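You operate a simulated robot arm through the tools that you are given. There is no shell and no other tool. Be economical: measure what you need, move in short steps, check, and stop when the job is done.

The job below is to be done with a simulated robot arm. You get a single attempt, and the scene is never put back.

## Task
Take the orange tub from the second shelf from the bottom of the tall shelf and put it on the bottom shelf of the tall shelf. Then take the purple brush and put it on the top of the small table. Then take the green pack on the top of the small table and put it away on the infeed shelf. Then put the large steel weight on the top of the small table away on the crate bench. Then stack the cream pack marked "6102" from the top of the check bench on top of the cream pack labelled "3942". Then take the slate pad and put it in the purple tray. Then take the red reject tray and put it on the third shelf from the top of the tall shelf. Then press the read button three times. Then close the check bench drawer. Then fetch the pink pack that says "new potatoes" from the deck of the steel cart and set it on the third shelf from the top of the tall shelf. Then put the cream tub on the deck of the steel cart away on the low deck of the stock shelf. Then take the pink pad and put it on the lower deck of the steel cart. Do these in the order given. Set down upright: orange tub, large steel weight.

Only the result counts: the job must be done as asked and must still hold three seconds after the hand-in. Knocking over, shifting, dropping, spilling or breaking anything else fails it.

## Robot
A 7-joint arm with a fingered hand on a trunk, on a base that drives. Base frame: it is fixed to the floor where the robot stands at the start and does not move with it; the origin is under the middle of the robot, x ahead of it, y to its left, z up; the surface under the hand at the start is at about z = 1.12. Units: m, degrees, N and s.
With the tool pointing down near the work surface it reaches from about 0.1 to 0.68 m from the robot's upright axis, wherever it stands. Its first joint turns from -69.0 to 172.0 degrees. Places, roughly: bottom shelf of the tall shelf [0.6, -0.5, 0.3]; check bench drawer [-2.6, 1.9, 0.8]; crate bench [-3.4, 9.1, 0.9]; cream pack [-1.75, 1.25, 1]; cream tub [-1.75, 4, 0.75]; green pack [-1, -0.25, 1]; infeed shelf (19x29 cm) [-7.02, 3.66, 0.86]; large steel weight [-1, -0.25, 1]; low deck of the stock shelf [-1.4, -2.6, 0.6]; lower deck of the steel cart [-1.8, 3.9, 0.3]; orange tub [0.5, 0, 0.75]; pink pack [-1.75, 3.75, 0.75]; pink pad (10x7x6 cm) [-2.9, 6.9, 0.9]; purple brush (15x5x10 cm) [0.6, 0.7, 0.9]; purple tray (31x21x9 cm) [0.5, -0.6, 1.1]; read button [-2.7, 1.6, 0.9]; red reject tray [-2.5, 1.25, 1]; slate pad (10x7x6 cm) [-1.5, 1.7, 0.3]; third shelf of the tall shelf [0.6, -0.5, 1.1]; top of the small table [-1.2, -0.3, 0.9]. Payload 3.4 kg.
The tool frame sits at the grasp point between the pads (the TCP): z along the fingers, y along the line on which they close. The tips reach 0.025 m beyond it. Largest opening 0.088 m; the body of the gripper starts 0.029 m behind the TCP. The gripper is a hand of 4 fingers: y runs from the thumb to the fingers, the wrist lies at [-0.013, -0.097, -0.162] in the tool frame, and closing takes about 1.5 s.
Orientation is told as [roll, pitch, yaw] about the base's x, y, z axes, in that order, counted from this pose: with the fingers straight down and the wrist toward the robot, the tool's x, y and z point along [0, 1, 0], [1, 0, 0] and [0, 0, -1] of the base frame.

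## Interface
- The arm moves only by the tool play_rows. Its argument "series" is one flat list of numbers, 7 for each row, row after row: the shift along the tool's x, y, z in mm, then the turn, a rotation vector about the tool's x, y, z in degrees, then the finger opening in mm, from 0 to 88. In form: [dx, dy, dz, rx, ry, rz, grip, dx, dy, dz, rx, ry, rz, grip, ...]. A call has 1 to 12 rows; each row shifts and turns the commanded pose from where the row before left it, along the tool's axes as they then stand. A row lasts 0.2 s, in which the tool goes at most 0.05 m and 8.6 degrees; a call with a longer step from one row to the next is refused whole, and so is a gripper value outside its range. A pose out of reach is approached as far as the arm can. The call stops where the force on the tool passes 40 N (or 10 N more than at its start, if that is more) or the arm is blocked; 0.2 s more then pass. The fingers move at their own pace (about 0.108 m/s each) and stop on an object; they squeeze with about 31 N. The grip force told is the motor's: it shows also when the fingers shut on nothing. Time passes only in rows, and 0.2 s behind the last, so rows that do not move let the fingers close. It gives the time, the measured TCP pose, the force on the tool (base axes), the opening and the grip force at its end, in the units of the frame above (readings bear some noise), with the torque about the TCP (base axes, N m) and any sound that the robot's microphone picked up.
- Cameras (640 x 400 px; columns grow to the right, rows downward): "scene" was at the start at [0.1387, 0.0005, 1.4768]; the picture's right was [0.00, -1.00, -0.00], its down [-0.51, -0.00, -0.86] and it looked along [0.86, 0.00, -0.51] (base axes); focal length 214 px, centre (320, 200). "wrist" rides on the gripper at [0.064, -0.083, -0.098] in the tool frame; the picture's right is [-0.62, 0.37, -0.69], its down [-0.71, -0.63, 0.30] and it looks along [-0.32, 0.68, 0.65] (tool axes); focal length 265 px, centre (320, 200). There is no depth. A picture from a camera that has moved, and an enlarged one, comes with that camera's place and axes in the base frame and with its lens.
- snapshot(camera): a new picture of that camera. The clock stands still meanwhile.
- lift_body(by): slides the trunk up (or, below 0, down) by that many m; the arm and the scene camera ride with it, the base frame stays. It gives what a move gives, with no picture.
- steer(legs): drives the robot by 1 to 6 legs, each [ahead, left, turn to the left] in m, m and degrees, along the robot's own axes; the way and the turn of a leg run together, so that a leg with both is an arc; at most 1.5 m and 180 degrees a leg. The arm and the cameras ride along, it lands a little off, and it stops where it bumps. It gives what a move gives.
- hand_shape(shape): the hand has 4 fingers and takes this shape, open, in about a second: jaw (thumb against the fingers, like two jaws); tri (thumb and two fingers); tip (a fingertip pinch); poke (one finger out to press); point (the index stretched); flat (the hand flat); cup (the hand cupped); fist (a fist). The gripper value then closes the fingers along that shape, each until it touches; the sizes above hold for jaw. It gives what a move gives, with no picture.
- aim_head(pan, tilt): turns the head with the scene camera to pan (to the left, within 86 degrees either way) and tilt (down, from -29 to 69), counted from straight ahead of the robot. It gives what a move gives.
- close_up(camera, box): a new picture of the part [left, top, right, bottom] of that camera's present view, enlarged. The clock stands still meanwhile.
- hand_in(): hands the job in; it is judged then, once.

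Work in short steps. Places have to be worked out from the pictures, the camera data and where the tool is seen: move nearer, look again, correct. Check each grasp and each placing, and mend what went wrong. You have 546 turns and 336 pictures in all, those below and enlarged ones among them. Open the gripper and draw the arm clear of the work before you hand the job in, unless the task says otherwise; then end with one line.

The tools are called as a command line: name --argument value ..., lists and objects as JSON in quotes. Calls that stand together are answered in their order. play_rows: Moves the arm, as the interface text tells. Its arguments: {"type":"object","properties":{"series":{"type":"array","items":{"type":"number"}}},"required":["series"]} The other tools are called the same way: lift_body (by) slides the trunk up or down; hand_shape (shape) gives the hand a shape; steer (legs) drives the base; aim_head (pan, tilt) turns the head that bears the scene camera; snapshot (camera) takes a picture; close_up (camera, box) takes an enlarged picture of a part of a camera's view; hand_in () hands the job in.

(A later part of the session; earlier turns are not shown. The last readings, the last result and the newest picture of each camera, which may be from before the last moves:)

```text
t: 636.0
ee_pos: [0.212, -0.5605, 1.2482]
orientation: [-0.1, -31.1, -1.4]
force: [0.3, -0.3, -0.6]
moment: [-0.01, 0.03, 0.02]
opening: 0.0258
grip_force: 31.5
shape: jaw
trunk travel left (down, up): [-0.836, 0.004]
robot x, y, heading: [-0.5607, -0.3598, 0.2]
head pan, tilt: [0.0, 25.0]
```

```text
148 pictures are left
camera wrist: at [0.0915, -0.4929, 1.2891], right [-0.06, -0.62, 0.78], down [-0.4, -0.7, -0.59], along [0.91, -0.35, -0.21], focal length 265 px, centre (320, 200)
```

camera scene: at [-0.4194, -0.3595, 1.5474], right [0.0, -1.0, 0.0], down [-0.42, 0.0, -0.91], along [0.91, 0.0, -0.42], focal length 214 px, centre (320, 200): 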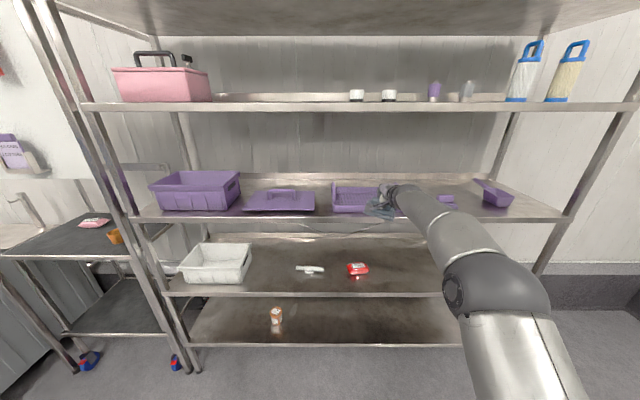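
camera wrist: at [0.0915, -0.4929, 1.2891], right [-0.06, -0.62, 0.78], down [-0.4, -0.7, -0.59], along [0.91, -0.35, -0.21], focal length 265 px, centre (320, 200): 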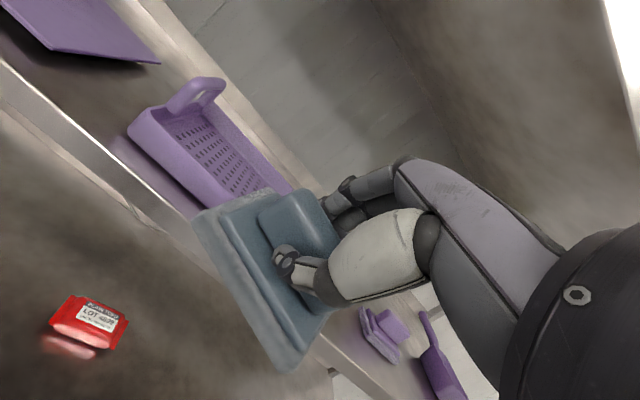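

Drive in 0.262 m.

steer --legs '[[0.262, -0.008, 0]]'

snapshot --camera "wrist"

close_up --camera "scene" --box '[280, 150, 480, 280]'

```text
t: 637.8
ee_pos: [0.4614, -0.5675, 1.2474]
orientation: [-0.2, -31.3, -1.5]
force: [0.0, 0.2, -0.2]
moment: [-0.01, 0.0, 0.04]
opening: 0.026
grip_force: 31.1
shape: jaw
trunk travel left (down, up): [-0.836, 0.004]
robot x, y, heading: [-0.3091, -0.3637, -0.1]
head pan, tilt: [0.0, 25.0]
```

```text
147 pictures are left
camera wrist: at [0.3409, -0.5018, 1.2891], right [-0.06, -0.62, 0.78], down [-0.4, -0.7, -0.59], along [0.91, -0.35, -0.21], focal length 265 px, centre (320, 200)
```

wrist: 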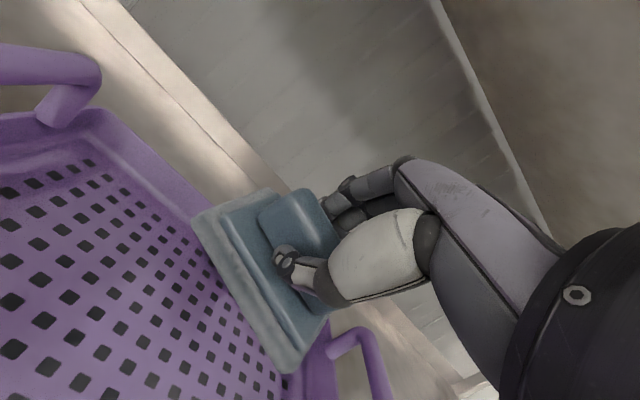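

```text
3.08 times, centred on (380, 215) of scene
camera zoom: at [-0.17, -0.3673, 1.5475], right [0.0, -1.0, 0.0], down [-0.42, 0.0, -0.91], along [0.91, 0.0, -0.42], focal length 660 px, centre (135, 154)
```

zoom: 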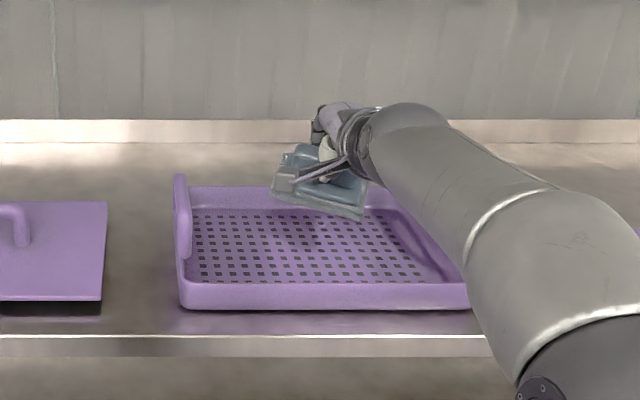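

Over the tray's middle. Lower by arm toward the tray floor.

play_rows --series '[0, -5.3, 8.5, 0, 0, 0, 10, 0, -5.3, 8.5, 0, 0, 0, 10, 0, -5.3, 8.5, 0, 0, 0, 10, 0, -5.3, 8.5, 0, 0, 0, 10, 0, 0, 0, 0, 0, 0, 10]'

play_rows --series '[0, -2.6, 4.2, 0, 0, 0, 10, 0, -2.6, 4.2, 0, 0, 0, 10, 0, -2.6, 4.2, 0, 0, 0, 10, 0, 0, 0, 0, 0, 0, 10]'

close_up --camera "scene" --box '[280, 150, 480, 280]'

```text
t: 639.0
ee_pos: [0.4617, -0.5692, 1.208]
orientation: [-0.2, -31.1, -1.6]
force: [0.0, -1.1, -0.3]
moment: [0.04, 0.01, 0.03]
opening: 0.0258
grip_force: 30.7
shape: jaw
trunk travel left (down, up): [-0.836, 0.004]
robot x, y, heading: [-0.3111, -0.3664, 0.2]
head pan, tilt: [0.0, 25.0]
```

```text
t: 640.0
ee_pos: [0.4608, -0.5683, 1.1917]
orientation: [-0.1, -31.1, -1.7]
force: [0.5, -0.7, -0.5]
moment: [0.01, 0.02, 0.02]
opening: 0.0258
grip_force: 31.5
shape: jaw
trunk travel left (down, up): [-0.836, 0.004]
robot x, y, heading: [-0.3099, -0.3665, -0.1]
head pan, tilt: [0.0, 25.0]
```

```text
3.08 times, centred on (380, 215) of scene
camera zoom: at [-0.1698, -0.3673, 1.5475], right [0.0, -1.0, 0.0], down [-0.42, 0.0, -0.91], along [0.91, 0.0, -0.42], focal length 660 px, centre (135, 154)
```

zoom: 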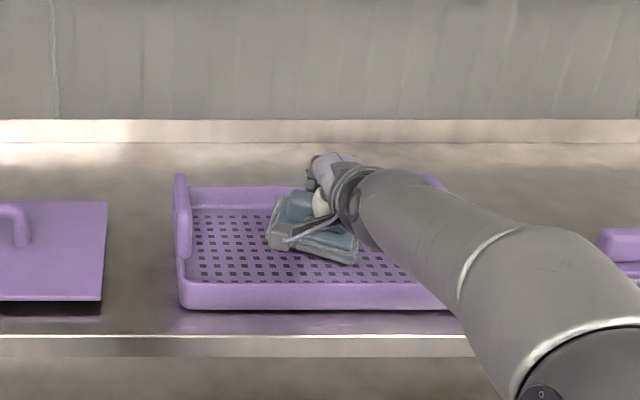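

Near the tray floor; continue in 3 mm steps to contact.

play_rows --series '[0, -1.6, 2.5, 0, 0, 0, 10, 0, -1.6, 2.5, 0, 0, 0, 10, 0, -1.6, 2.5, 0, 0, 0, 10, 0, 0, 0, 0, 0, 0, 10]'

snapshot --camera "wrist"

```text
t: 641.0
ee_pos: [0.4607, -0.5671, 1.1836]
orientation: [-0.1, -31.2, -1.4]
force: [-0.1, 0.7, 0.8]
moment: [-0.03, 0.03, 0.01]
opening: 0.0258
grip_force: 31.2
shape: jaw
trunk travel left (down, up): [-0.836, 0.004]
robot x, y, heading: [-0.3107, -0.3678, 0.2]
head pan, tilt: [0.0, 25.0]
```

```text
144 pictures are left
camera wrist: at [0.3403, -0.5011, 1.2253], right [-0.06, -0.62, 0.78], down [-0.4, -0.7, -0.59], along [0.91, -0.35, -0.2], focal length 265 px, centre (320, 200)
```

wrist: 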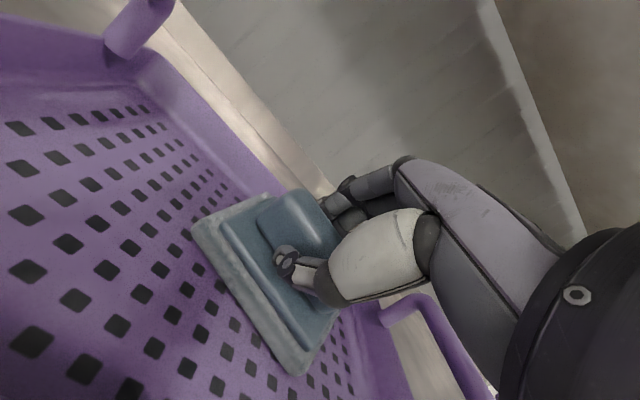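

play_rows --series '[0, -1.6, 2.5, 0, 0, 0, 10, 0, -1.6, 2.5, 0, 0, 0, 10, 0, 0, 0, 0, 0, 0, 10]'

play_rows --series '[0, -1.6, 2.5, 0, 0, 0, 10, 0, 0, 0, 0, 0, 0, 10]'

```text
t: 641.8
ee_pos: [0.4599, -0.5683, 1.181]
orientation: [-0.1, -31.4, -1.7]
force: [3.1, -1.3, 8.5]
moment: [-0.07, -0.03, -0.02]
opening: 0.027
grip_force: 31.0
shape: jaw
trunk travel left (down, up): [-0.836, 0.004]
robot x, y, heading: [-0.3065, -0.3679, 0.0]
head pan, tilt: [0.0, 25.0]
```

```text
t: 642.4
ee_pos: [0.4593, -0.5676, 1.1789]
orientation: [-0.2, -31.5, -1.6]
force: [6.0, -1.2, 14.2]
moment: [-0.07, -0.12, 0.02]
opening: 0.0275
grip_force: 31.2
shape: jaw
trunk travel left (down, up): [-0.836, 0.004]
robot x, y, heading: [-0.3079, -0.3682, -0.1]
head pan, tilt: [0.0, 25.0]
```

Contact. Open and withdraw along the fingers.

play_rows --series '[0, 0, 0, 0, 0, 0, 35, 0, 0, 0, 0, 0, 0, 50, 0, 0, -2, 0, 0, 0, 62, 0, 0, -4, 0, 0, 0, 66, 0, 0, -10, 0, 0, 0, 66, 0, 0, -20, 0, 0, 0, 66, 0, 0, -20, 0, 0, 0, 66, 0, 0, -20, 0, 0, 0, 66, 0, 0, 0, 0, 0, 0, 66]'

close_up --camera "scene" --box '[280, 150, 480, 280]'

```text
t: 644.4
ee_pos: [0.422, -0.5689, 1.2398]
orientation: [-0.1, -31.1, -1.6]
force: [0.6, 0.0, -0.8]
moment: [-0.01, -0.03, -0.03]
opening: 0.0658
grip_force: 0.2
shape: jaw
trunk travel left (down, up): [-0.836, 0.004]
robot x, y, heading: [-0.3091, -0.3704, -0.0]
head pan, tilt: [0.0, 25.0]
```

```text
3.08 times, centred on (380, 215) of scene
camera zoom: at [-0.1693, -0.3674, 1.5474], right [0.0, -1.0, 0.0], down [-0.42, 0.0, -0.91], along [0.91, 0.0, -0.42], focal length 660 px, centre (135, 154)
```

zoom: 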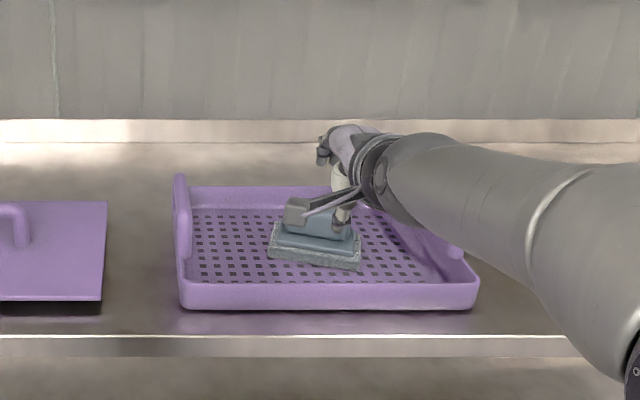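

Slate pad sits in the purple tray. Next the red reject tray at the check bench's west part: back out, turn and drive through the aisle.

steer --legs '[[-0.3, 0, 0], [-0.15, 0.95, 0]]'

snapshot --camera "scene"

steer --legs '[[0, 0, 90], [0, 1.2, 0]]'

aim_head --pan 15 --tilt 40

snapshot --camera "scene"

```text
t: 651.0
ee_pos: [-0.0268, 0.3704, 1.2399]
orientation: [0.0, -31.2, -2.1]
force: [-0.3, 0.6, 1.1]
moment: [-0.01, -0.01, 0.05]
opening: 0.0658
grip_force: 0.1
shape: jaw
trunk travel left (down, up): [-0.836, 0.004]
robot x, y, heading: [-0.7611, 0.5802, -0.5]
head pan, tilt: [0.0, 25.0]
```

```text
142 pictures are left
camera scene: at [-0.6168, 0.5792, 1.5475], right [-0.01, -1.0, 0.0], down [-0.42, 0.0, -0.91], along [0.91, -0.01, -0.42], focal length 214 px, centre (320, 200)
```

scene: 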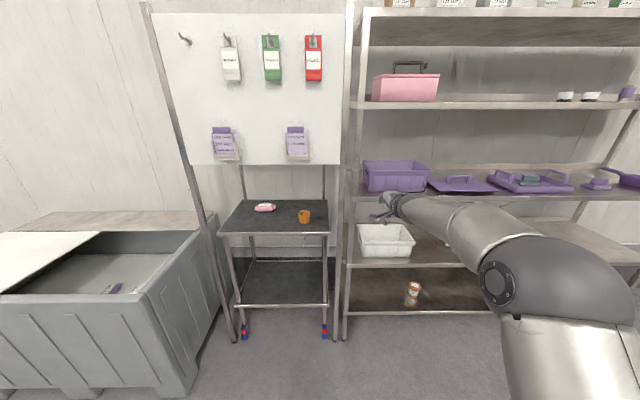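

```text
t: 661.1
ee_pos: [-1.8155, 1.29, 1.241]
orientation: [-0.1, -31.3, 90.9]
force: [-0.5, 0.5, 0.4]
moment: [0.02, -0.01, 0.02]
opening: 0.0662
grip_force: 0.0
shape: jaw
trunk travel left (down, up): [-0.836, 0.004]
robot x, y, heading: [-1.986, 0.5463, 92.5]
head pan, tilt: [0.0, 25.0]
```

```text
t: 661.9
ee_pos: [-1.8158, 1.29, 1.2412]
orientation: [-0.1, -31.2, 90.8]
force: [0.7, 0.3, 0.1]
moment: [-0.02, -0.04, 0.0]
opening: 0.0658
grip_force: 0.1
shape: jaw
trunk travel left (down, up): [-0.836, 0.004]
robot x, y, heading: [-1.9886, 0.5479, 92.3]
head pan, tilt: [15.0, 40.0]
```

```text
141 pictures are left
camera scene: at [-2.0146, 0.6812, 1.5242], right [0.95, 0.3, 0.0], down [0.19, -0.61, -0.77], along [-0.23, 0.73, -0.64], focal length 214 px, centre (320, 200)
```

scene: 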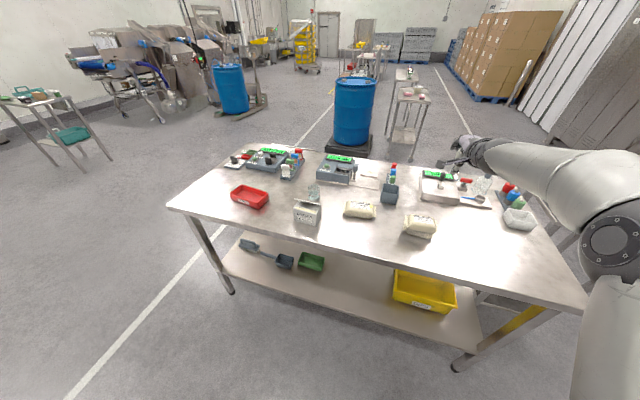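

Move further west to stand in front of the red tray and enlarge.

steer --legs '[[0, 0.5, -2.3]]'

aim_head --pan 5 --tilt 40

snapshot --camera "scene"

close_up --camera "scene" --box '[220, 140, 420, 280]'

```text
t: 664.8
ee_pos: [-2.2766, 1.272, 1.2411]
orientation: [-0.1, -31.2, 88.2]
force: [0.2, -0.8, -0.3]
moment: [0.02, 0.0, 0.03]
opening: 0.0658
grip_force: 0.1
shape: jaw
trunk travel left (down, up): [-0.836, 0.004]
robot x, y, heading: [-2.4802, 0.5384, 89.8]
head pan, tilt: [15.0, 40.0]
```

```text
t: 665.5
ee_pos: [-2.2762, 1.2711, 1.2409]
orientation: [-0.1, -31.2, 88.2]
force: [0.0, 0.6, 0.1]
moment: [-0.01, 0.0, -0.05]
opening: 0.0659
grip_force: 0.0
shape: jaw
trunk travel left (down, up): [-0.836, 0.004]
robot x, y, heading: [-2.4762, 0.5395, 89.7]
head pan, tilt: [5.0, 40.0]
```

```text
140 pictures are left
camera scene: at [-2.4882, 0.6747, 1.5242], right [1.0, 0.09, 0.0], down [0.05, -0.64, -0.77], along [-0.07, 0.76, -0.64], focal length 214 px, centre (320, 200)
```

scene: 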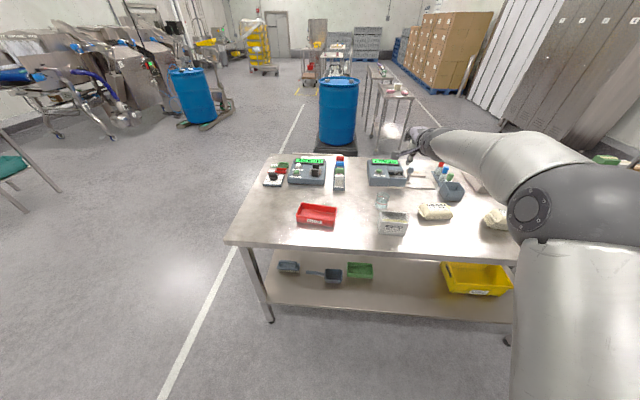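

```text
2.86 times, centred on (320, 210) of scene
camera zoom: at [-2.4882, 0.6747, 1.5242], right [1.0, 0.09, 0.0], down [0.05, -0.64, -0.77], along [-0.07, 0.76, -0.64], focal length 613 px, centre (320, 171)
```

zoom: 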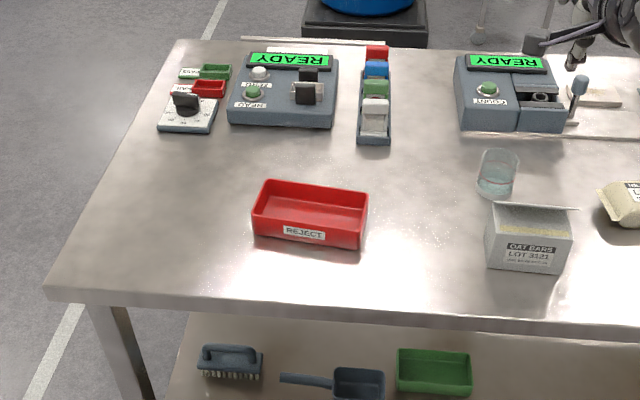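

The reject tray is small (≈15.5×8×4 cm) at x −2.63…−2.475, y 1.287…1.36. I'll pinch its front wall with the tilted hand. Line up in front of it.

steer --legs '[[0, 0.33, -4.5]]'

lift_body --by -0.23

snapshot --camera "wrist"

snapshot --camera "scene"

```text
t: 667.7
ee_pos: [-2.5466, 1.2667, 1.2404]
orientation: [-0.1, -31.2, 83.6]
force: [-0.1, -0.2, -0.2]
moment: [-0.01, 0.02, 0.01]
opening: 0.0659
grip_force: 0.1
shape: jaw
trunk travel left (down, up): [-0.836, 0.004]
robot x, y, heading: [-2.8079, 0.5545, 85.7]
head pan, tilt: [5.0, 40.0]
```

```text
t: 670.1
ee_pos: [-2.549, 1.2651, 1.0115]
orientation: [-0.1, -31.3, 83.8]
force: [0.6, -0.7, -0.1]
moment: [-0.02, 0.0, 0.02]
opening: 0.0658
grip_force: 0.1
shape: jaw
trunk travel left (down, up): [-0.606, 0.234]
robot x, y, heading: [-2.8079, 0.5551, 85.3]
head pan, tilt: [5.0, 40.0]
```

```text
138 pictures are left
camera wrist: at [-2.6262, 1.1509, 1.0515], right [0.61, -0.11, 0.78], down [0.67, -0.46, -0.59], along [0.42, 0.88, -0.21], focal length 265 px, centre (320, 200)
```

wrist: 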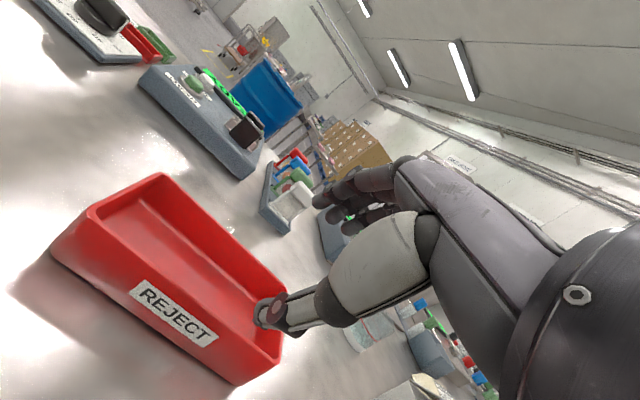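

```text
137 pictures are left
camera scene: at [-2.8069, 0.6887, 1.2942], right [1.0, 0.01, 0.0], down [0.0, -0.64, -0.77], along [0.0, 0.77, -0.64], focal length 214 px, centre (320, 200)
```

scene: 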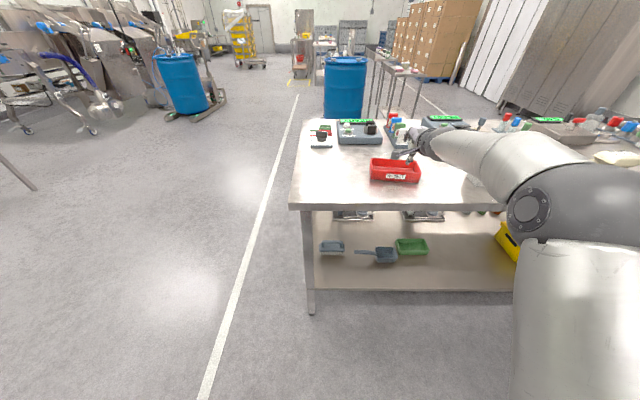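

Position is right for a vertical descent with the wall between thumb and fingers. Lower 7.5 cm and look.

lift_body --by -0.072

snapshot --camera "wrist"

close_up --camera "scene" --box '[340, 110, 480, 210]'

```text
t: 671.2
ee_pos: [-2.5478, 1.2668, 0.9385]
orientation: [0.0, -31.2, 83.7]
force: [0.0, 0.2, -0.4]
moment: [0.0, 0.03, 0.0]
opening: 0.0658
grip_force: 0.1
shape: jaw
trunk travel left (down, up): [-0.534, 0.306]
robot x, y, heading: [-2.8087, 0.5528, 85.3]
head pan, tilt: [5.0, 40.0]
```

```text
136 pictures are left
camera wrist: at [-2.6262, 1.1509, 0.9795], right [0.61, -0.11, 0.78], down [0.67, -0.46, -0.59], along [0.42, 0.88, -0.2], focal length 265 px, centre (320, 200)
```

wrist: 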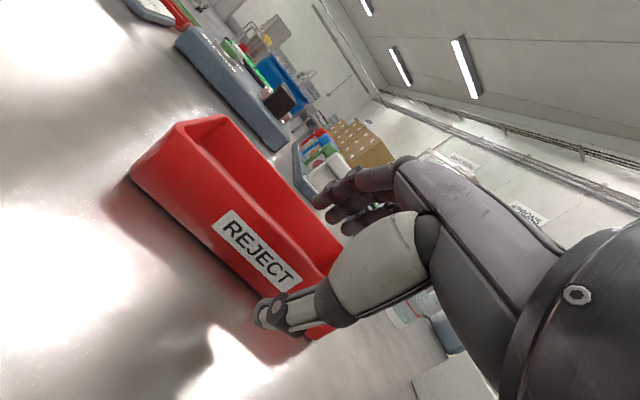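

```text
4.00 times, centred on (410, 160) of scene
camera zoom: at [-2.8069, 0.6886, 1.2222], right [1.0, 0.01, 0.0], down [0.0, -0.64, -0.77], along [0.0, 0.77, -0.64], focal length 858 px, centre (-40, 360)
```

zoom: 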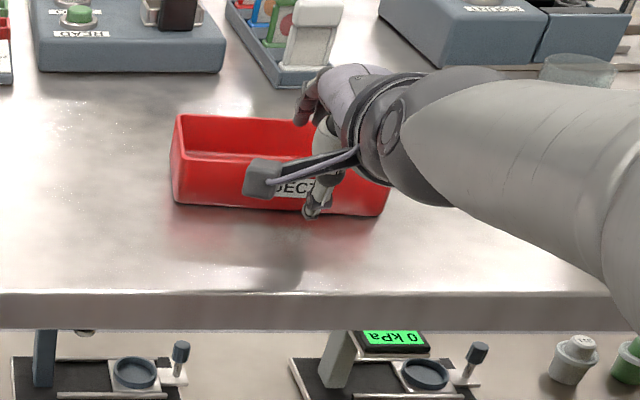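

Thumb is outside the front wall, fingers above the inside. Lower 20 mm more and close.

lift_body --by -0.018

play_rows --series '[0, 0, 0, 0, 0, 0, 40, 0, 0, 0, 0, 0, 0, 10, 0, 0, 0, 0, 0, 0, 0, 0, 0, 0, 0, 0, 0, 0, 0, 0, 0, 0, 0, 0, 0, 0, 0, 0, 0, 0, 0, 0]'

snapshot --camera "wrist"

```text
t: 671.9
ee_pos: [-2.5488, 1.2647, 0.923]
orientation: [-0.1, -31.5, 83.6]
force: [0.0, -0.9, 7.1]
moment: [-0.22, 0.02, -0.01]
opening: 0.0645
grip_force: 0.0
shape: jaw
trunk travel left (down, up): [-0.516, 0.324]
robot x, y, heading: [-2.8102, 0.5534, 85.1]
head pan, tilt: [5.0, 40.0]
```

```text
t: 673.3
ee_pos: [-2.5483, 1.2668, 0.9203]
orientation: [-0.1, -31.1, 83.7]
force: [0.4, -0.2, -1.5]
moment: [-0.08, -0.02, 0.04]
opening: 0.0009
grip_force: 31.1
shape: jaw
trunk travel left (down, up): [-0.516, 0.324]
robot x, y, heading: [-2.811, 0.5545, 85.2]
head pan, tilt: [5.0, 40.0]
```

```text
134 pictures are left
camera wrist: at [-2.6261, 1.1512, 0.9611], right [0.61, -0.11, 0.78], down [0.67, -0.46, -0.59], along [0.42, 0.88, -0.21], focal length 265 px, centre (320, 200)
```

wrist: 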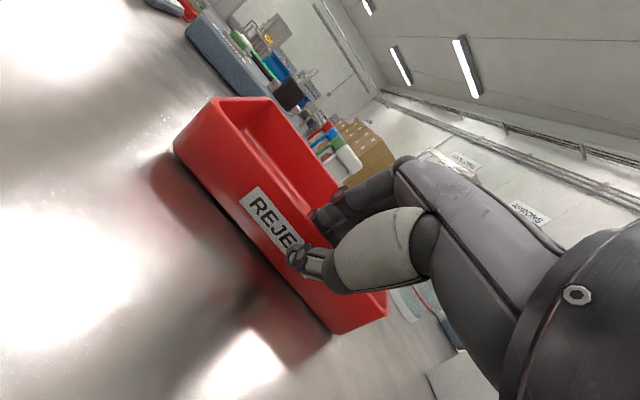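

Test by lifting 4 cm.

lift_body --by 0.04

snapshot --camera "wrist"

close_up --camera "scene" --box '[340, 110, 480, 210]'

```text
t: 674.1
ee_pos: [-2.5474, 1.2669, 0.9593]
orientation: [-0.1, -31.2, 83.7]
force: [0.0, 0.4, -2.0]
moment: [-0.1, 0.01, 0.0]
opening: 0.0008
grip_force: 31.6
shape: jaw
trunk travel left (down, up): [-0.556, 0.284]
robot x, y, heading: [-2.8124, 0.5508, 85.4]
head pan, tilt: [5.0, 40.0]
```

```text
133 pictures are left
camera wrist: at [-2.626, 1.1514, 1.0011], right [0.61, -0.11, 0.78], down [0.67, -0.46, -0.59], along [0.42, 0.88, -0.21], focal length 265 px, centre (320, 200)
```

wrist: 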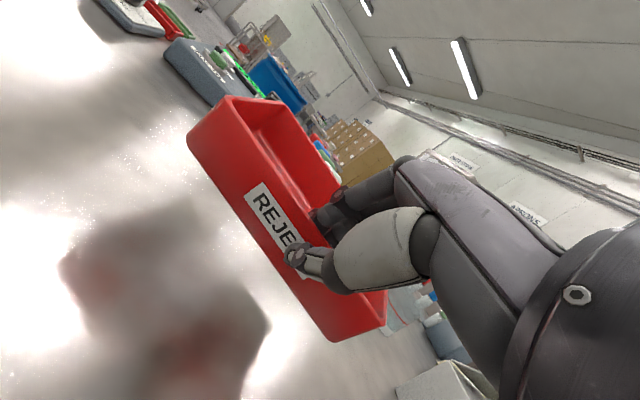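

```text
4.00 times, centred on (410, 160) of scene
camera zoom: at [-2.8066, 0.6892, 1.2442], right [1.0, 0.01, 0.0], down [0.0, -0.64, -0.77], along [0.0, 0.77, -0.64], focal length 858 px, centre (-40, 360)
```

zoom: 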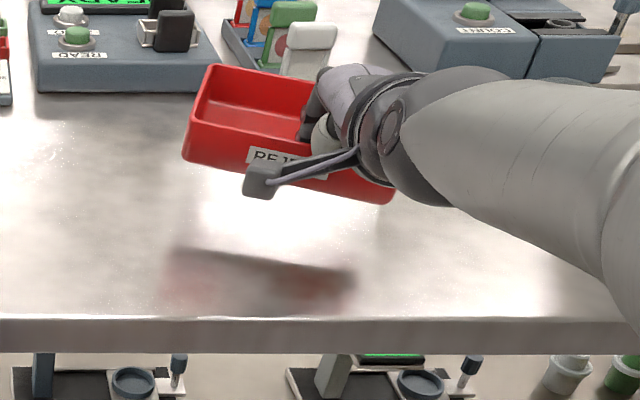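

Held. Raise, crab east along the aisle, turn to face the tall shelf, and go to y≈−0.6.

lift_body --by 0.28

steer --legs '[[0, -1.0, 4.7], [0, -1.0, 0], [0, 0, -90], [0, -1.1, 0]]'

aim_head --pan -10 --tilt 25

snapshot --camera "scene"

```text
t: 676.9
ee_pos: [-2.5476, 1.2667, 1.2398]
orientation: [-0.1, -31.1, 83.8]
force: [-0.2, 0.8, -1.9]
moment: [-0.07, -0.02, 0.0]
opening: 0.0006
grip_force: 30.6
shape: jaw
trunk travel left (down, up): [-0.836, 0.004]
robot x, y, heading: [-2.8092, 0.5547, 85.3]
head pan, tilt: [5.0, 40.0]
```

```text
t: 692.6
ee_pos: [-0.1167, -0.026, 1.2392]
orientation: [0.2, -31.1, -1.4]
force: [0.2, -0.3, -1.7]
moment: [0.02, 0.09, 0.01]
opening: 0.0007
grip_force: 31.4
shape: jaw
trunk travel left (down, up): [-0.836, 0.004]
robot x, y, heading: [-0.8529, 0.1726, 0.4]
head pan, tilt: [5.0, 40.0]
stopped in leg 4: the robot was blocked; the commanded pose is now the measured one
```

```text
t: 693.4
ee_pos: [-0.1165, -0.021, 1.2402]
orientation: [-0.2, -31.1, -1.1]
force: [0.6, 0.1, -1.0]
moment: [0.01, 0.08, 0.01]
opening: 0.0007
grip_force: 31.3
shape: jaw
trunk travel left (down, up): [-0.836, 0.004]
robot x, y, heading: [-0.8492, 0.1765, 0.3]
head pan, tilt: [-10.0, 25.0]
```

```text
131 pictures are left
camera scene: at [-0.7103, 0.1616, 1.5474], right [-0.17, -0.99, 0.0], down [-0.42, 0.07, -0.91], along [0.89, -0.15, -0.42], focal length 214 px, centre (320, 200)
```

scene: 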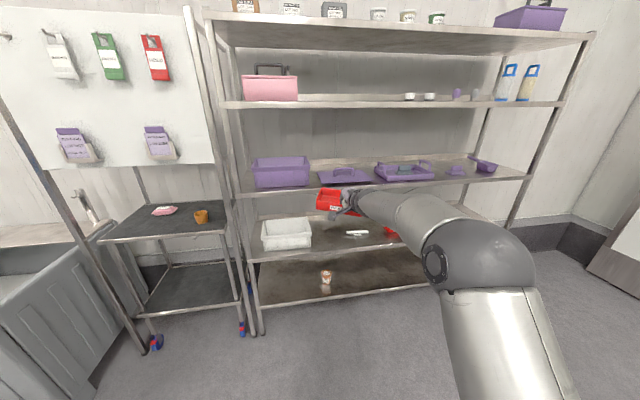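

I touched the small table's corner. Move away north-east, then pass it with clearance.

steer --legs '[[0.05, 0.08, 0], [0.3, 0, 0], [0, -0.85, 0]]'

aim_head --pan -10 --tilt 25

snapshot --camera "scene"

snapshot --camera "wrist"

```text
t: 700.3
ee_pos: [0.2358, -0.8002, 1.2393]
orientation: [-0.1, -31.1, -1.5]
force: [-0.3, 0.2, -0.8]
moment: [-0.02, 0.07, 0.02]
opening: 0.0007
grip_force: 31.1
shape: jaw
trunk travel left (down, up): [-0.836, 0.004]
robot x, y, heading: [-0.4975, -0.6047, 0.2]
head pan, tilt: [-10.0, 25.0]
```

```text
t: 700.9
ee_pos: [0.2353, -0.8003, 1.2395]
orientation: [-0.1, -31.2, -1.5]
force: [0.2, -0.1, -1.4]
moment: [-0.02, 0.06, -0.01]
opening: 0.0004
grip_force: 30.8
shape: jaw
trunk travel left (down, up): [-0.836, 0.004]
robot x, y, heading: [-0.4975, -0.6004, 0.1]
head pan, tilt: [-10.0, 25.0]
```

```text
130 pictures are left
camera scene: at [-0.3574, -0.6159, 1.5474], right [-0.17, -0.98, 0.0], down [-0.42, 0.07, -0.91], along [0.89, -0.16, -0.42], focal length 214 px, centre (320, 200)
```

scene: 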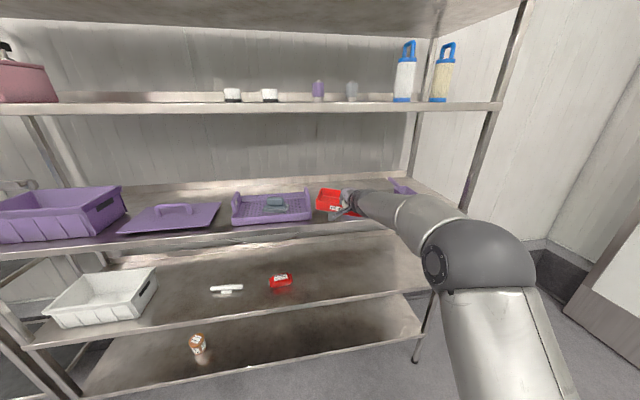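

```text
129 pictures are left
camera wrist: at [0.1141, -0.7339, 1.281], right [-0.06, -0.62, 0.78], down [-0.4, -0.7, -0.59], along [0.91, -0.35, -0.21], focal length 265 px, centre (320, 200)
```

wrist: 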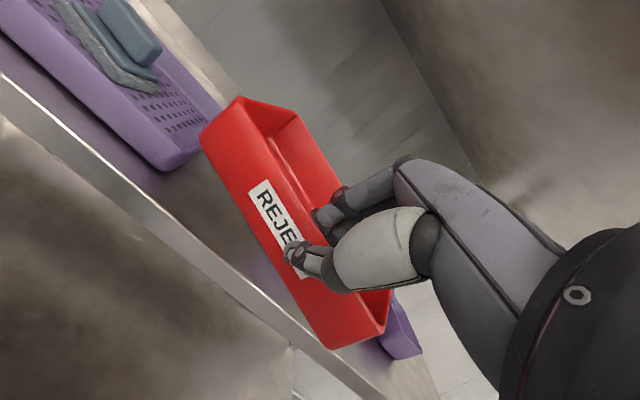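

Raise 3 cm more to clear the pad on the shelf, then drive in to x≈0.56 at y≈−0.83.

play_rows --series '[0, 18, -29, 0, 0, 0, 0, 0, 0, 0, 0, 0, 0, 0]'

steer --legs '[[0, -0.03, 0], [0.31, 0, 0]]'

snapshot --camera "scene"

snapshot --camera "wrist"

```text
t: 701.5
ee_pos: [0.2358, -0.8021, 1.2763]
orientation: [-0.1, -31.1, -1.5]
force: [0.5, -0.3, -1.7]
moment: [0.0, 0.09, 0.01]
opening: 0.0006
grip_force: 31.3
shape: jaw
trunk travel left (down, up): [-0.836, 0.004]
robot x, y, heading: [-0.4991, -0.6015, -0.1]
head pan, tilt: [-10.0, 25.0]
```

```text
t: 704.0
ee_pos: [0.5423, -0.8333, 1.2773]
orientation: [-0.2, -31.1, -1.7]
force: [-0.6, 0.6, -1.9]
moment: [0.01, 0.13, -0.01]
opening: 0.001
grip_force: 31.2
shape: jaw
trunk travel left (down, up): [-0.836, 0.004]
robot x, y, heading: [-0.187, -0.6302, -0.3]
head pan, tilt: [-10.0, 25.0]
```

```text
128 pictures are left
camera scene: at [-0.0494, -0.6464, 1.5475], right [-0.18, -0.98, 0.0], down [-0.42, 0.08, -0.91], along [0.89, -0.16, -0.42], focal length 214 px, centre (320, 200)
```

scene: 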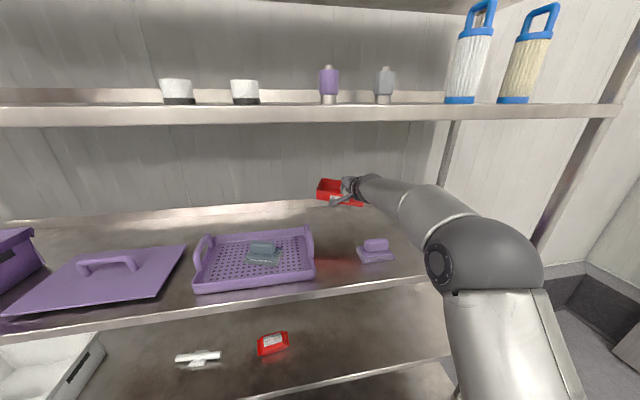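

```text
127 pictures are left
camera wrist: at [0.4218, -0.7673, 1.3176], right [-0.06, -0.62, 0.78], down [-0.4, -0.7, -0.59], along [0.91, -0.35, -0.21], focal length 265 px, centre (320, 200)
```

wrist: 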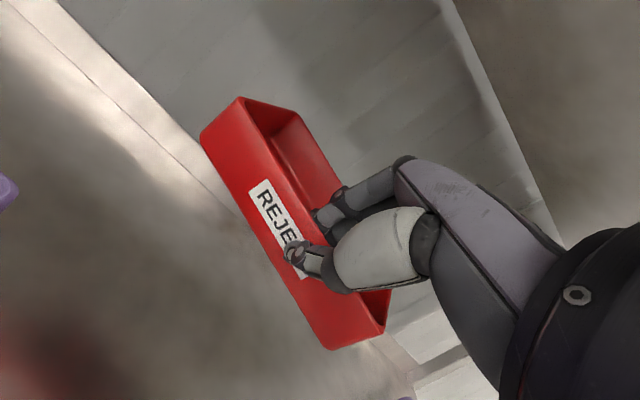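

Shift slightly (2 cm forward, 1.5 cm left), then lower in steps.

steer --legs '[[0.03, 0.015, 0]]'

play_rows --series '[0, -13, 21, 0, 0, 0, 0, 0, -13, 21, 0, 0, 0, 0, 0, -10, 17, 0, 0, 0, 0, 0, -5.3, 8.5, 0, 0, 0, 0, 0, 0, 0, 0, 0, 0, 0]'

close_up --camera "scene" --box '[290, 150, 460, 280]'

snapshot --camera "wrist"

```text
t: 704.9
ee_pos: [0.5698, -0.8224, 1.2782]
orientation: [-0.1, -31.2, -1.7]
force: [0.0, 0.4, -1.5]
moment: [0.02, 0.09, 0.01]
opening: 0.0006
grip_force: 31.5
shape: jaw
trunk travel left (down, up): [-0.836, 0.004]
robot x, y, heading: [-0.1584, -0.6163, -0.5]
head pan, tilt: [-10.0, 25.0]
```

```text
t: 706.1
ee_pos: [0.5727, -0.8188, 1.198]
orientation: [0.0, -31.1, -1.7]
force: [0.0, 0.0, -1.2]
moment: [0.01, 0.06, 0.01]
opening: 0.0009
grip_force: 31.2
shape: jaw
trunk travel left (down, up): [-0.836, 0.004]
robot x, y, heading: [-0.1542, -0.6175, -0.2]
head pan, tilt: [-10.0, 25.0]
```

```text
3.08 times, centred on (375, 215) of scene
camera zoom: at [-0.019, -0.6317, 1.5474], right [-0.18, -0.98, 0.0], down [-0.42, 0.08, -0.91], along [0.89, -0.16, -0.42], focal length 660 px, centre (151, 154)
```

zoom: 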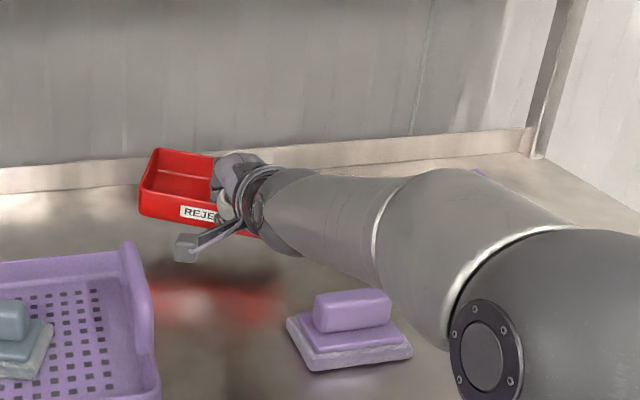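

```text
125 pictures are left
camera wrist: at [0.4523, -0.7524, 1.2386], right [-0.06, -0.62, 0.78], down [-0.4, -0.7, -0.59], along [0.91, -0.35, -0.21], focal length 265 px, centre (320, 200)
```

wrist: 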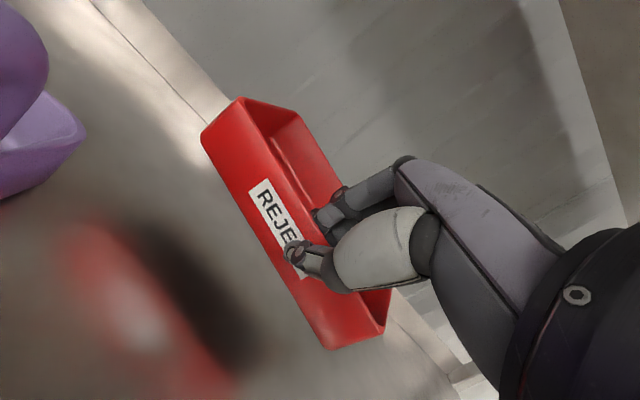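

Clear all around. Continue lowering to contact.

play_rows --series '[0, -5.3, 8.5, 0, 0, 0, 0, 0, -4.2, 6.8, 0, 0, 0, 0, 0, -2.6, 4.2, 0, 0, 0, 0, 0, 0, 0, 0, 0, 0, 0]'

snapshot --camera "wrist"

```text
t: 707.1
ee_pos: [0.5714, -0.8207, 1.1742]
orientation: [-0.2, -31.1, -1.8]
force: [0.4, -0.5, -1.9]
moment: [-0.01, 0.06, 0.03]
opening: 0.0005
grip_force: 31.5
shape: jaw
trunk travel left (down, up): [-0.836, 0.004]
robot x, y, heading: [-0.1576, -0.6164, -0.5]
head pan, tilt: [-10.0, 25.0]
```

```text
124 pictures are left
camera wrist: at [0.4509, -0.753, 1.2154], right [-0.06, -0.62, 0.78], down [-0.4, -0.7, -0.59], along [0.91, -0.35, -0.21], focal length 265 px, centre (320, 200)
```

wrist: 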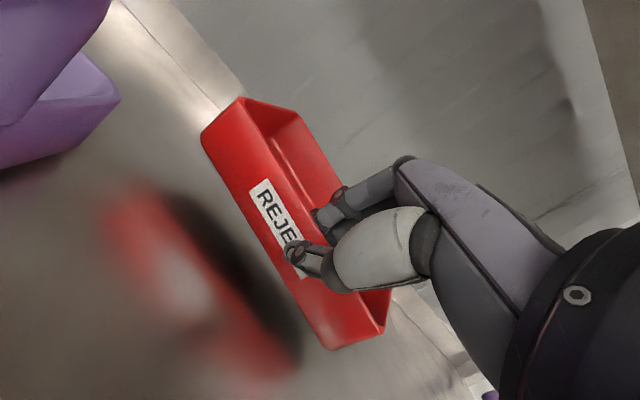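

play_rows --series '[0, -2.6, 4.2, 0, 0, 0, 0, 0, -2.6, 4.2, 0, 0, 0, 0, 0, -1.6, 2.5, 0, 0, 0, 0, 0, 0, 0, 0, 0, 0, 0]'

snapshot --camera "wrist"

```text
t: 708.1
ee_pos: [0.5709, -0.8188, 1.1622]
orientation: [-0.2, -31.2, -1.9]
force: [0.8, 0.8, 0.0]
moment: [-0.05, 0.07, 0.01]
opening: 0.0008
grip_force: 31.0
shape: jaw
trunk travel left (down, up): [-0.836, 0.004]
robot x, y, heading: [-0.1591, -0.6149, -0.1]
head pan, tilt: [-10.0, 25.0]
```

```text
123 pictures are left
camera wrist: at [0.4508, -0.7532, 1.2032], right [-0.06, -0.62, 0.78], down [-0.4, -0.7, -0.59], along [0.91, -0.35, -0.21], focal length 265 px, centre (320, 200)
```

wrist: 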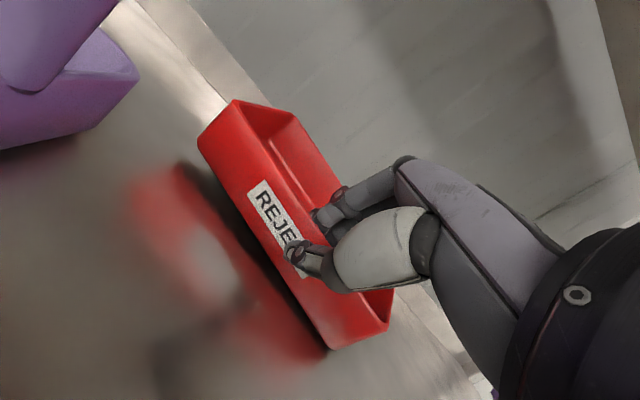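

Its right end touches; press a few more mm to level it, then open.

play_rows --series '[0, -1.6, 2.5, 0, 0, 0, 0, 0, -1.6, 2.5, 0, 0, 0, 0, 0, -1.6, 2.5, 0, 0, 0, 0, 0, 0, 0, 0, 0, 0, 0]'

play_rows --series '[0, 0, 0, 0, 0, 0, 10, 0, 0, 0, 0, 0, 0, 25, 0, 0, 0, 0, 0, 0, 40, 0, 0, 0, 0, 0, 0, 40]'

snapshot --camera "wrist"

```text
t: 709.1
ee_pos: [0.5694, -0.8208, 1.1574]
orientation: [-0.1, -31.6, -1.7]
force: [0.6, -0.4, 12.6]
moment: [-0.13, -0.14, 0.04]
opening: 0.0007
grip_force: 31.3
shape: jaw
trunk travel left (down, up): [-0.836, 0.004]
robot x, y, heading: [-0.1593, -0.6174, -0.4]
head pan, tilt: [-10.0, 25.0]
```

```text
t: 710.1
ee_pos: [0.5697, -0.8208, 1.1527]
orientation: [0.0, -31.2, -1.8]
force: [1.2, -0.7, 5.8]
moment: [0.01, 0.02, 0.02]
opening: 0.0374
grip_force: 0.0
shape: jaw
trunk travel left (down, up): [-0.836, 0.004]
robot x, y, heading: [-0.157, -0.6153, -0.0]
head pan, tilt: [-10.0, 25.0]
```

```text
122 pictures are left
camera wrist: at [0.4498, -0.7532, 1.1941], right [-0.06, -0.62, 0.78], down [-0.4, -0.7, -0.59], along [0.91, -0.35, -0.2], focal length 265 px, centre (320, 200)
```

wrist: 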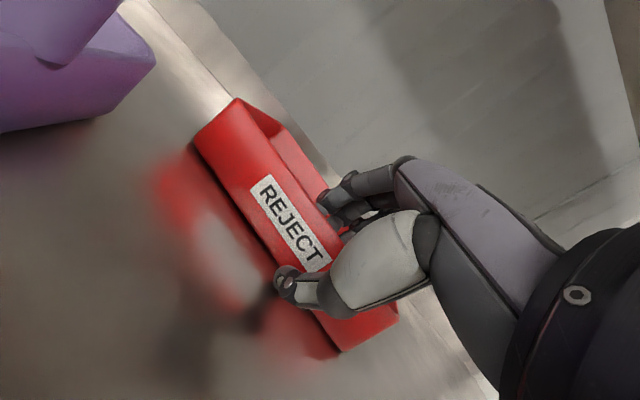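

Rise vertically first so the fingers clear the wall, then look.

play_rows --series '[0, 5.3, -8.5, 0, 0, 0, 46, 0, 8, -12.8, 0, 0, 0, 50, 0, 10.6, -17, 0, 0, 0, 50, 0, 10.6, -17, 0, 0, 0, 50, 0, 0, 0, 0, 0, 0, 50]'

snapshot --camera "wrist"

close_up --camera "scene" --box '[290, 150, 460, 280]'

```text
t: 711.3
ee_pos: [0.5715, -0.8233, 1.219]
orientation: [-0.1, -31.2, -1.8]
force: [0.7, 0.2, 0.7]
moment: [0.02, 0.0, -0.01]
opening: 0.0495
grip_force: 0.2
shape: jaw
trunk travel left (down, up): [-0.836, 0.004]
robot x, y, heading: [-0.1568, -0.6204, -0.5]
head pan, tilt: [-10.0, 25.0]
```

```text
121 pictures are left
camera wrist: at [0.4507, -0.7556, 1.2593], right [-0.06, -0.62, 0.78], down [-0.4, -0.7, -0.59], along [0.91, -0.35, -0.21], focal length 265 px, centre (320, 200)
```

wrist: 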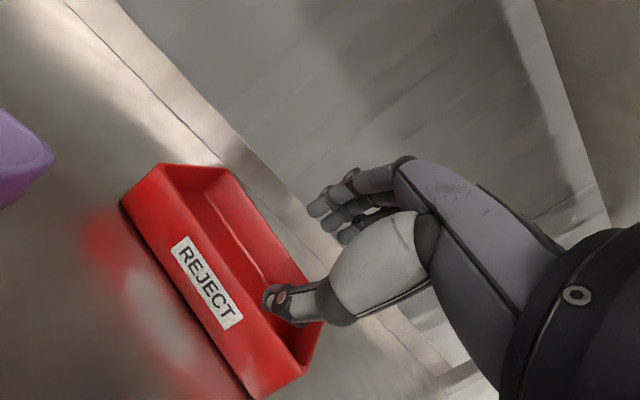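

```text
3.08 times, centred on (375, 215) of scene
camera zoom: at [-0.0192, -0.6319, 1.5474], right [-0.18, -0.98, 0.0], down [-0.42, 0.08, -0.91], along [0.89, -0.16, -0.42], focal length 660 px, centre (151, 154)
```

zoom: 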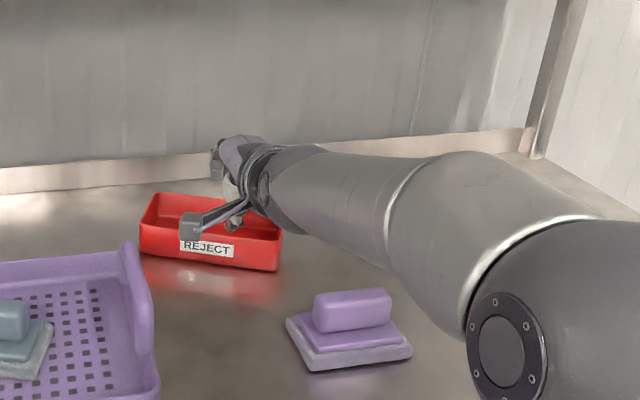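

Tray set on the shelf. Next the READ button on the check bench: withdraw, go back around, and set the hand to "poke" on the way.

steer --legs '[[-0.36, 0, 0], [0, 1.05, 0], [-0.2, 0.1, 0], [0, 0, 90]]'

hand_shape --shape "poke"

snapshot --camera "wrist"

```text
t: 723.7
ee_pos: [-0.5138, 1.2805, 1.2191]
orientation: [0.0, -31.2, 89.5]
force: [0.5, 0.5, 0.1]
moment: [0.04, 0.01, -0.04]
opening: 0.0493
grip_force: 0.0
shape: jaw
trunk travel left (down, up): [-0.836, 0.004]
robot x, y, heading: [-0.7016, 0.5467, 91.1]
head pan, tilt: [-10.0, 25.0]
```

```text
t: 724.6
ee_pos: [-0.5122, 1.2808, 1.2186]
orientation: [-0.2, -31.2, 89.6]
force: [-0.6, -0.2, 0.1]
moment: [0.01, -0.02, 0.02]
opening: 0.0
grip_force: 0.0
shape: poke
trunk travel left (down, up): [-0.836, 0.004]
robot x, y, heading: [-0.7038, 0.5429, 90.9]
head pan, tilt: [-10.0, 25.0]
```

```text
119 pictures are left
camera wrist: at [-0.5785, 1.1578, 1.2593], right [0.62, -0.05, 0.78], down [0.71, -0.39, -0.59], along [0.33, 0.92, -0.2], focal length 265 px, centre (320, 200)
```

wrist: 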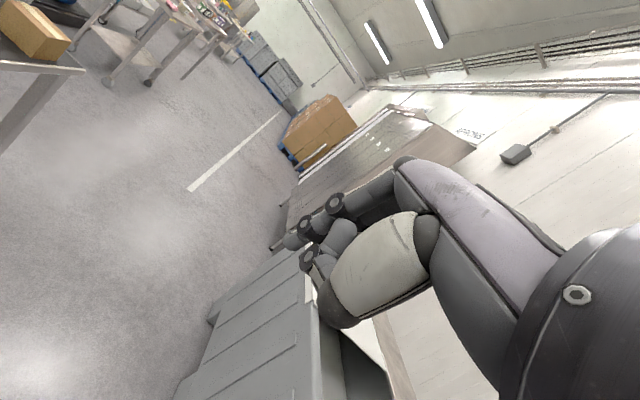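

Index finger is out (its tip ≈4 cm beyond the TCP). Crab west to the read device and look.

steer --legs '[[0, 1.1, 0], [0, 1.15, 0]]'

aim_head --pan -5 --tilt 40

snapshot --camera "scene"

close_up --camera "scene" --box '[270, 90, 430, 200]'

```text
t: 735.7
ee_pos: [-2.7475, 1.2417, 1.2179]
orientation: [0.0, -31.2, 89.7]
force: [0.2, 0.2, -0.5]
moment: [-0.01, 0.02, -0.02]
opening: 0.0
grip_force: 0.0
shape: poke
trunk travel left (down, up): [-0.836, 0.004]
robot x, y, heading: [-2.9387, 0.5071, 91.0]
head pan, tilt: [-10.0, 25.0]
```

```text
t: 736.4
ee_pos: [-2.7483, 1.2415, 1.2188]
orientation: [0.0, -31.1, 89.6]
force: [0.5, 0.6, -0.1]
moment: [-0.01, -0.01, 0.01]
opening: 0.0
grip_force: 0.1
shape: poke
trunk travel left (down, up): [-0.836, 0.004]
robot x, y, heading: [-2.9376, 0.5067, 90.9]
head pan, tilt: [-5.0, 40.0]
```

```text
118 pictures are left
camera scene: at [-2.9339, 0.6427, 1.5242], right [1.0, -0.07, 0.0], down [-0.04, -0.64, -0.77], along [0.05, 0.76, -0.64], focal length 214 px, centre (320, 200)
```

scene: 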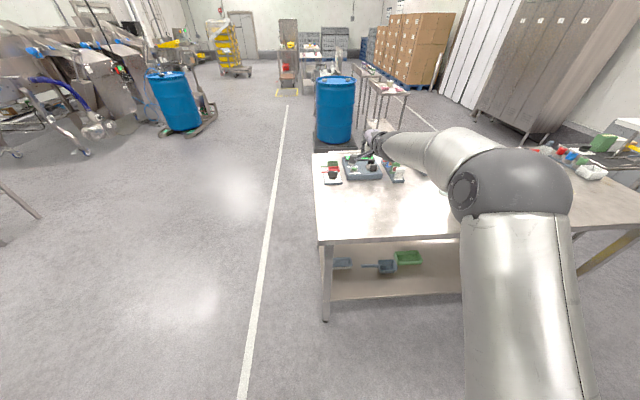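

```text
3.64 times, centred on (350, 145) of scene
camera zoom: at [-2.9339, 0.6427, 1.5242], right [1.0, -0.07, 0.0], down [-0.04, -0.64, -0.77], along [0.05, 0.76, -0.64], focal length 780 px, centre (211, 400)
```

zoom: 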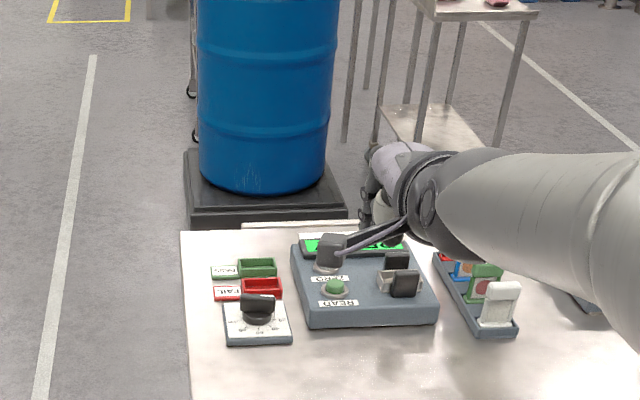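

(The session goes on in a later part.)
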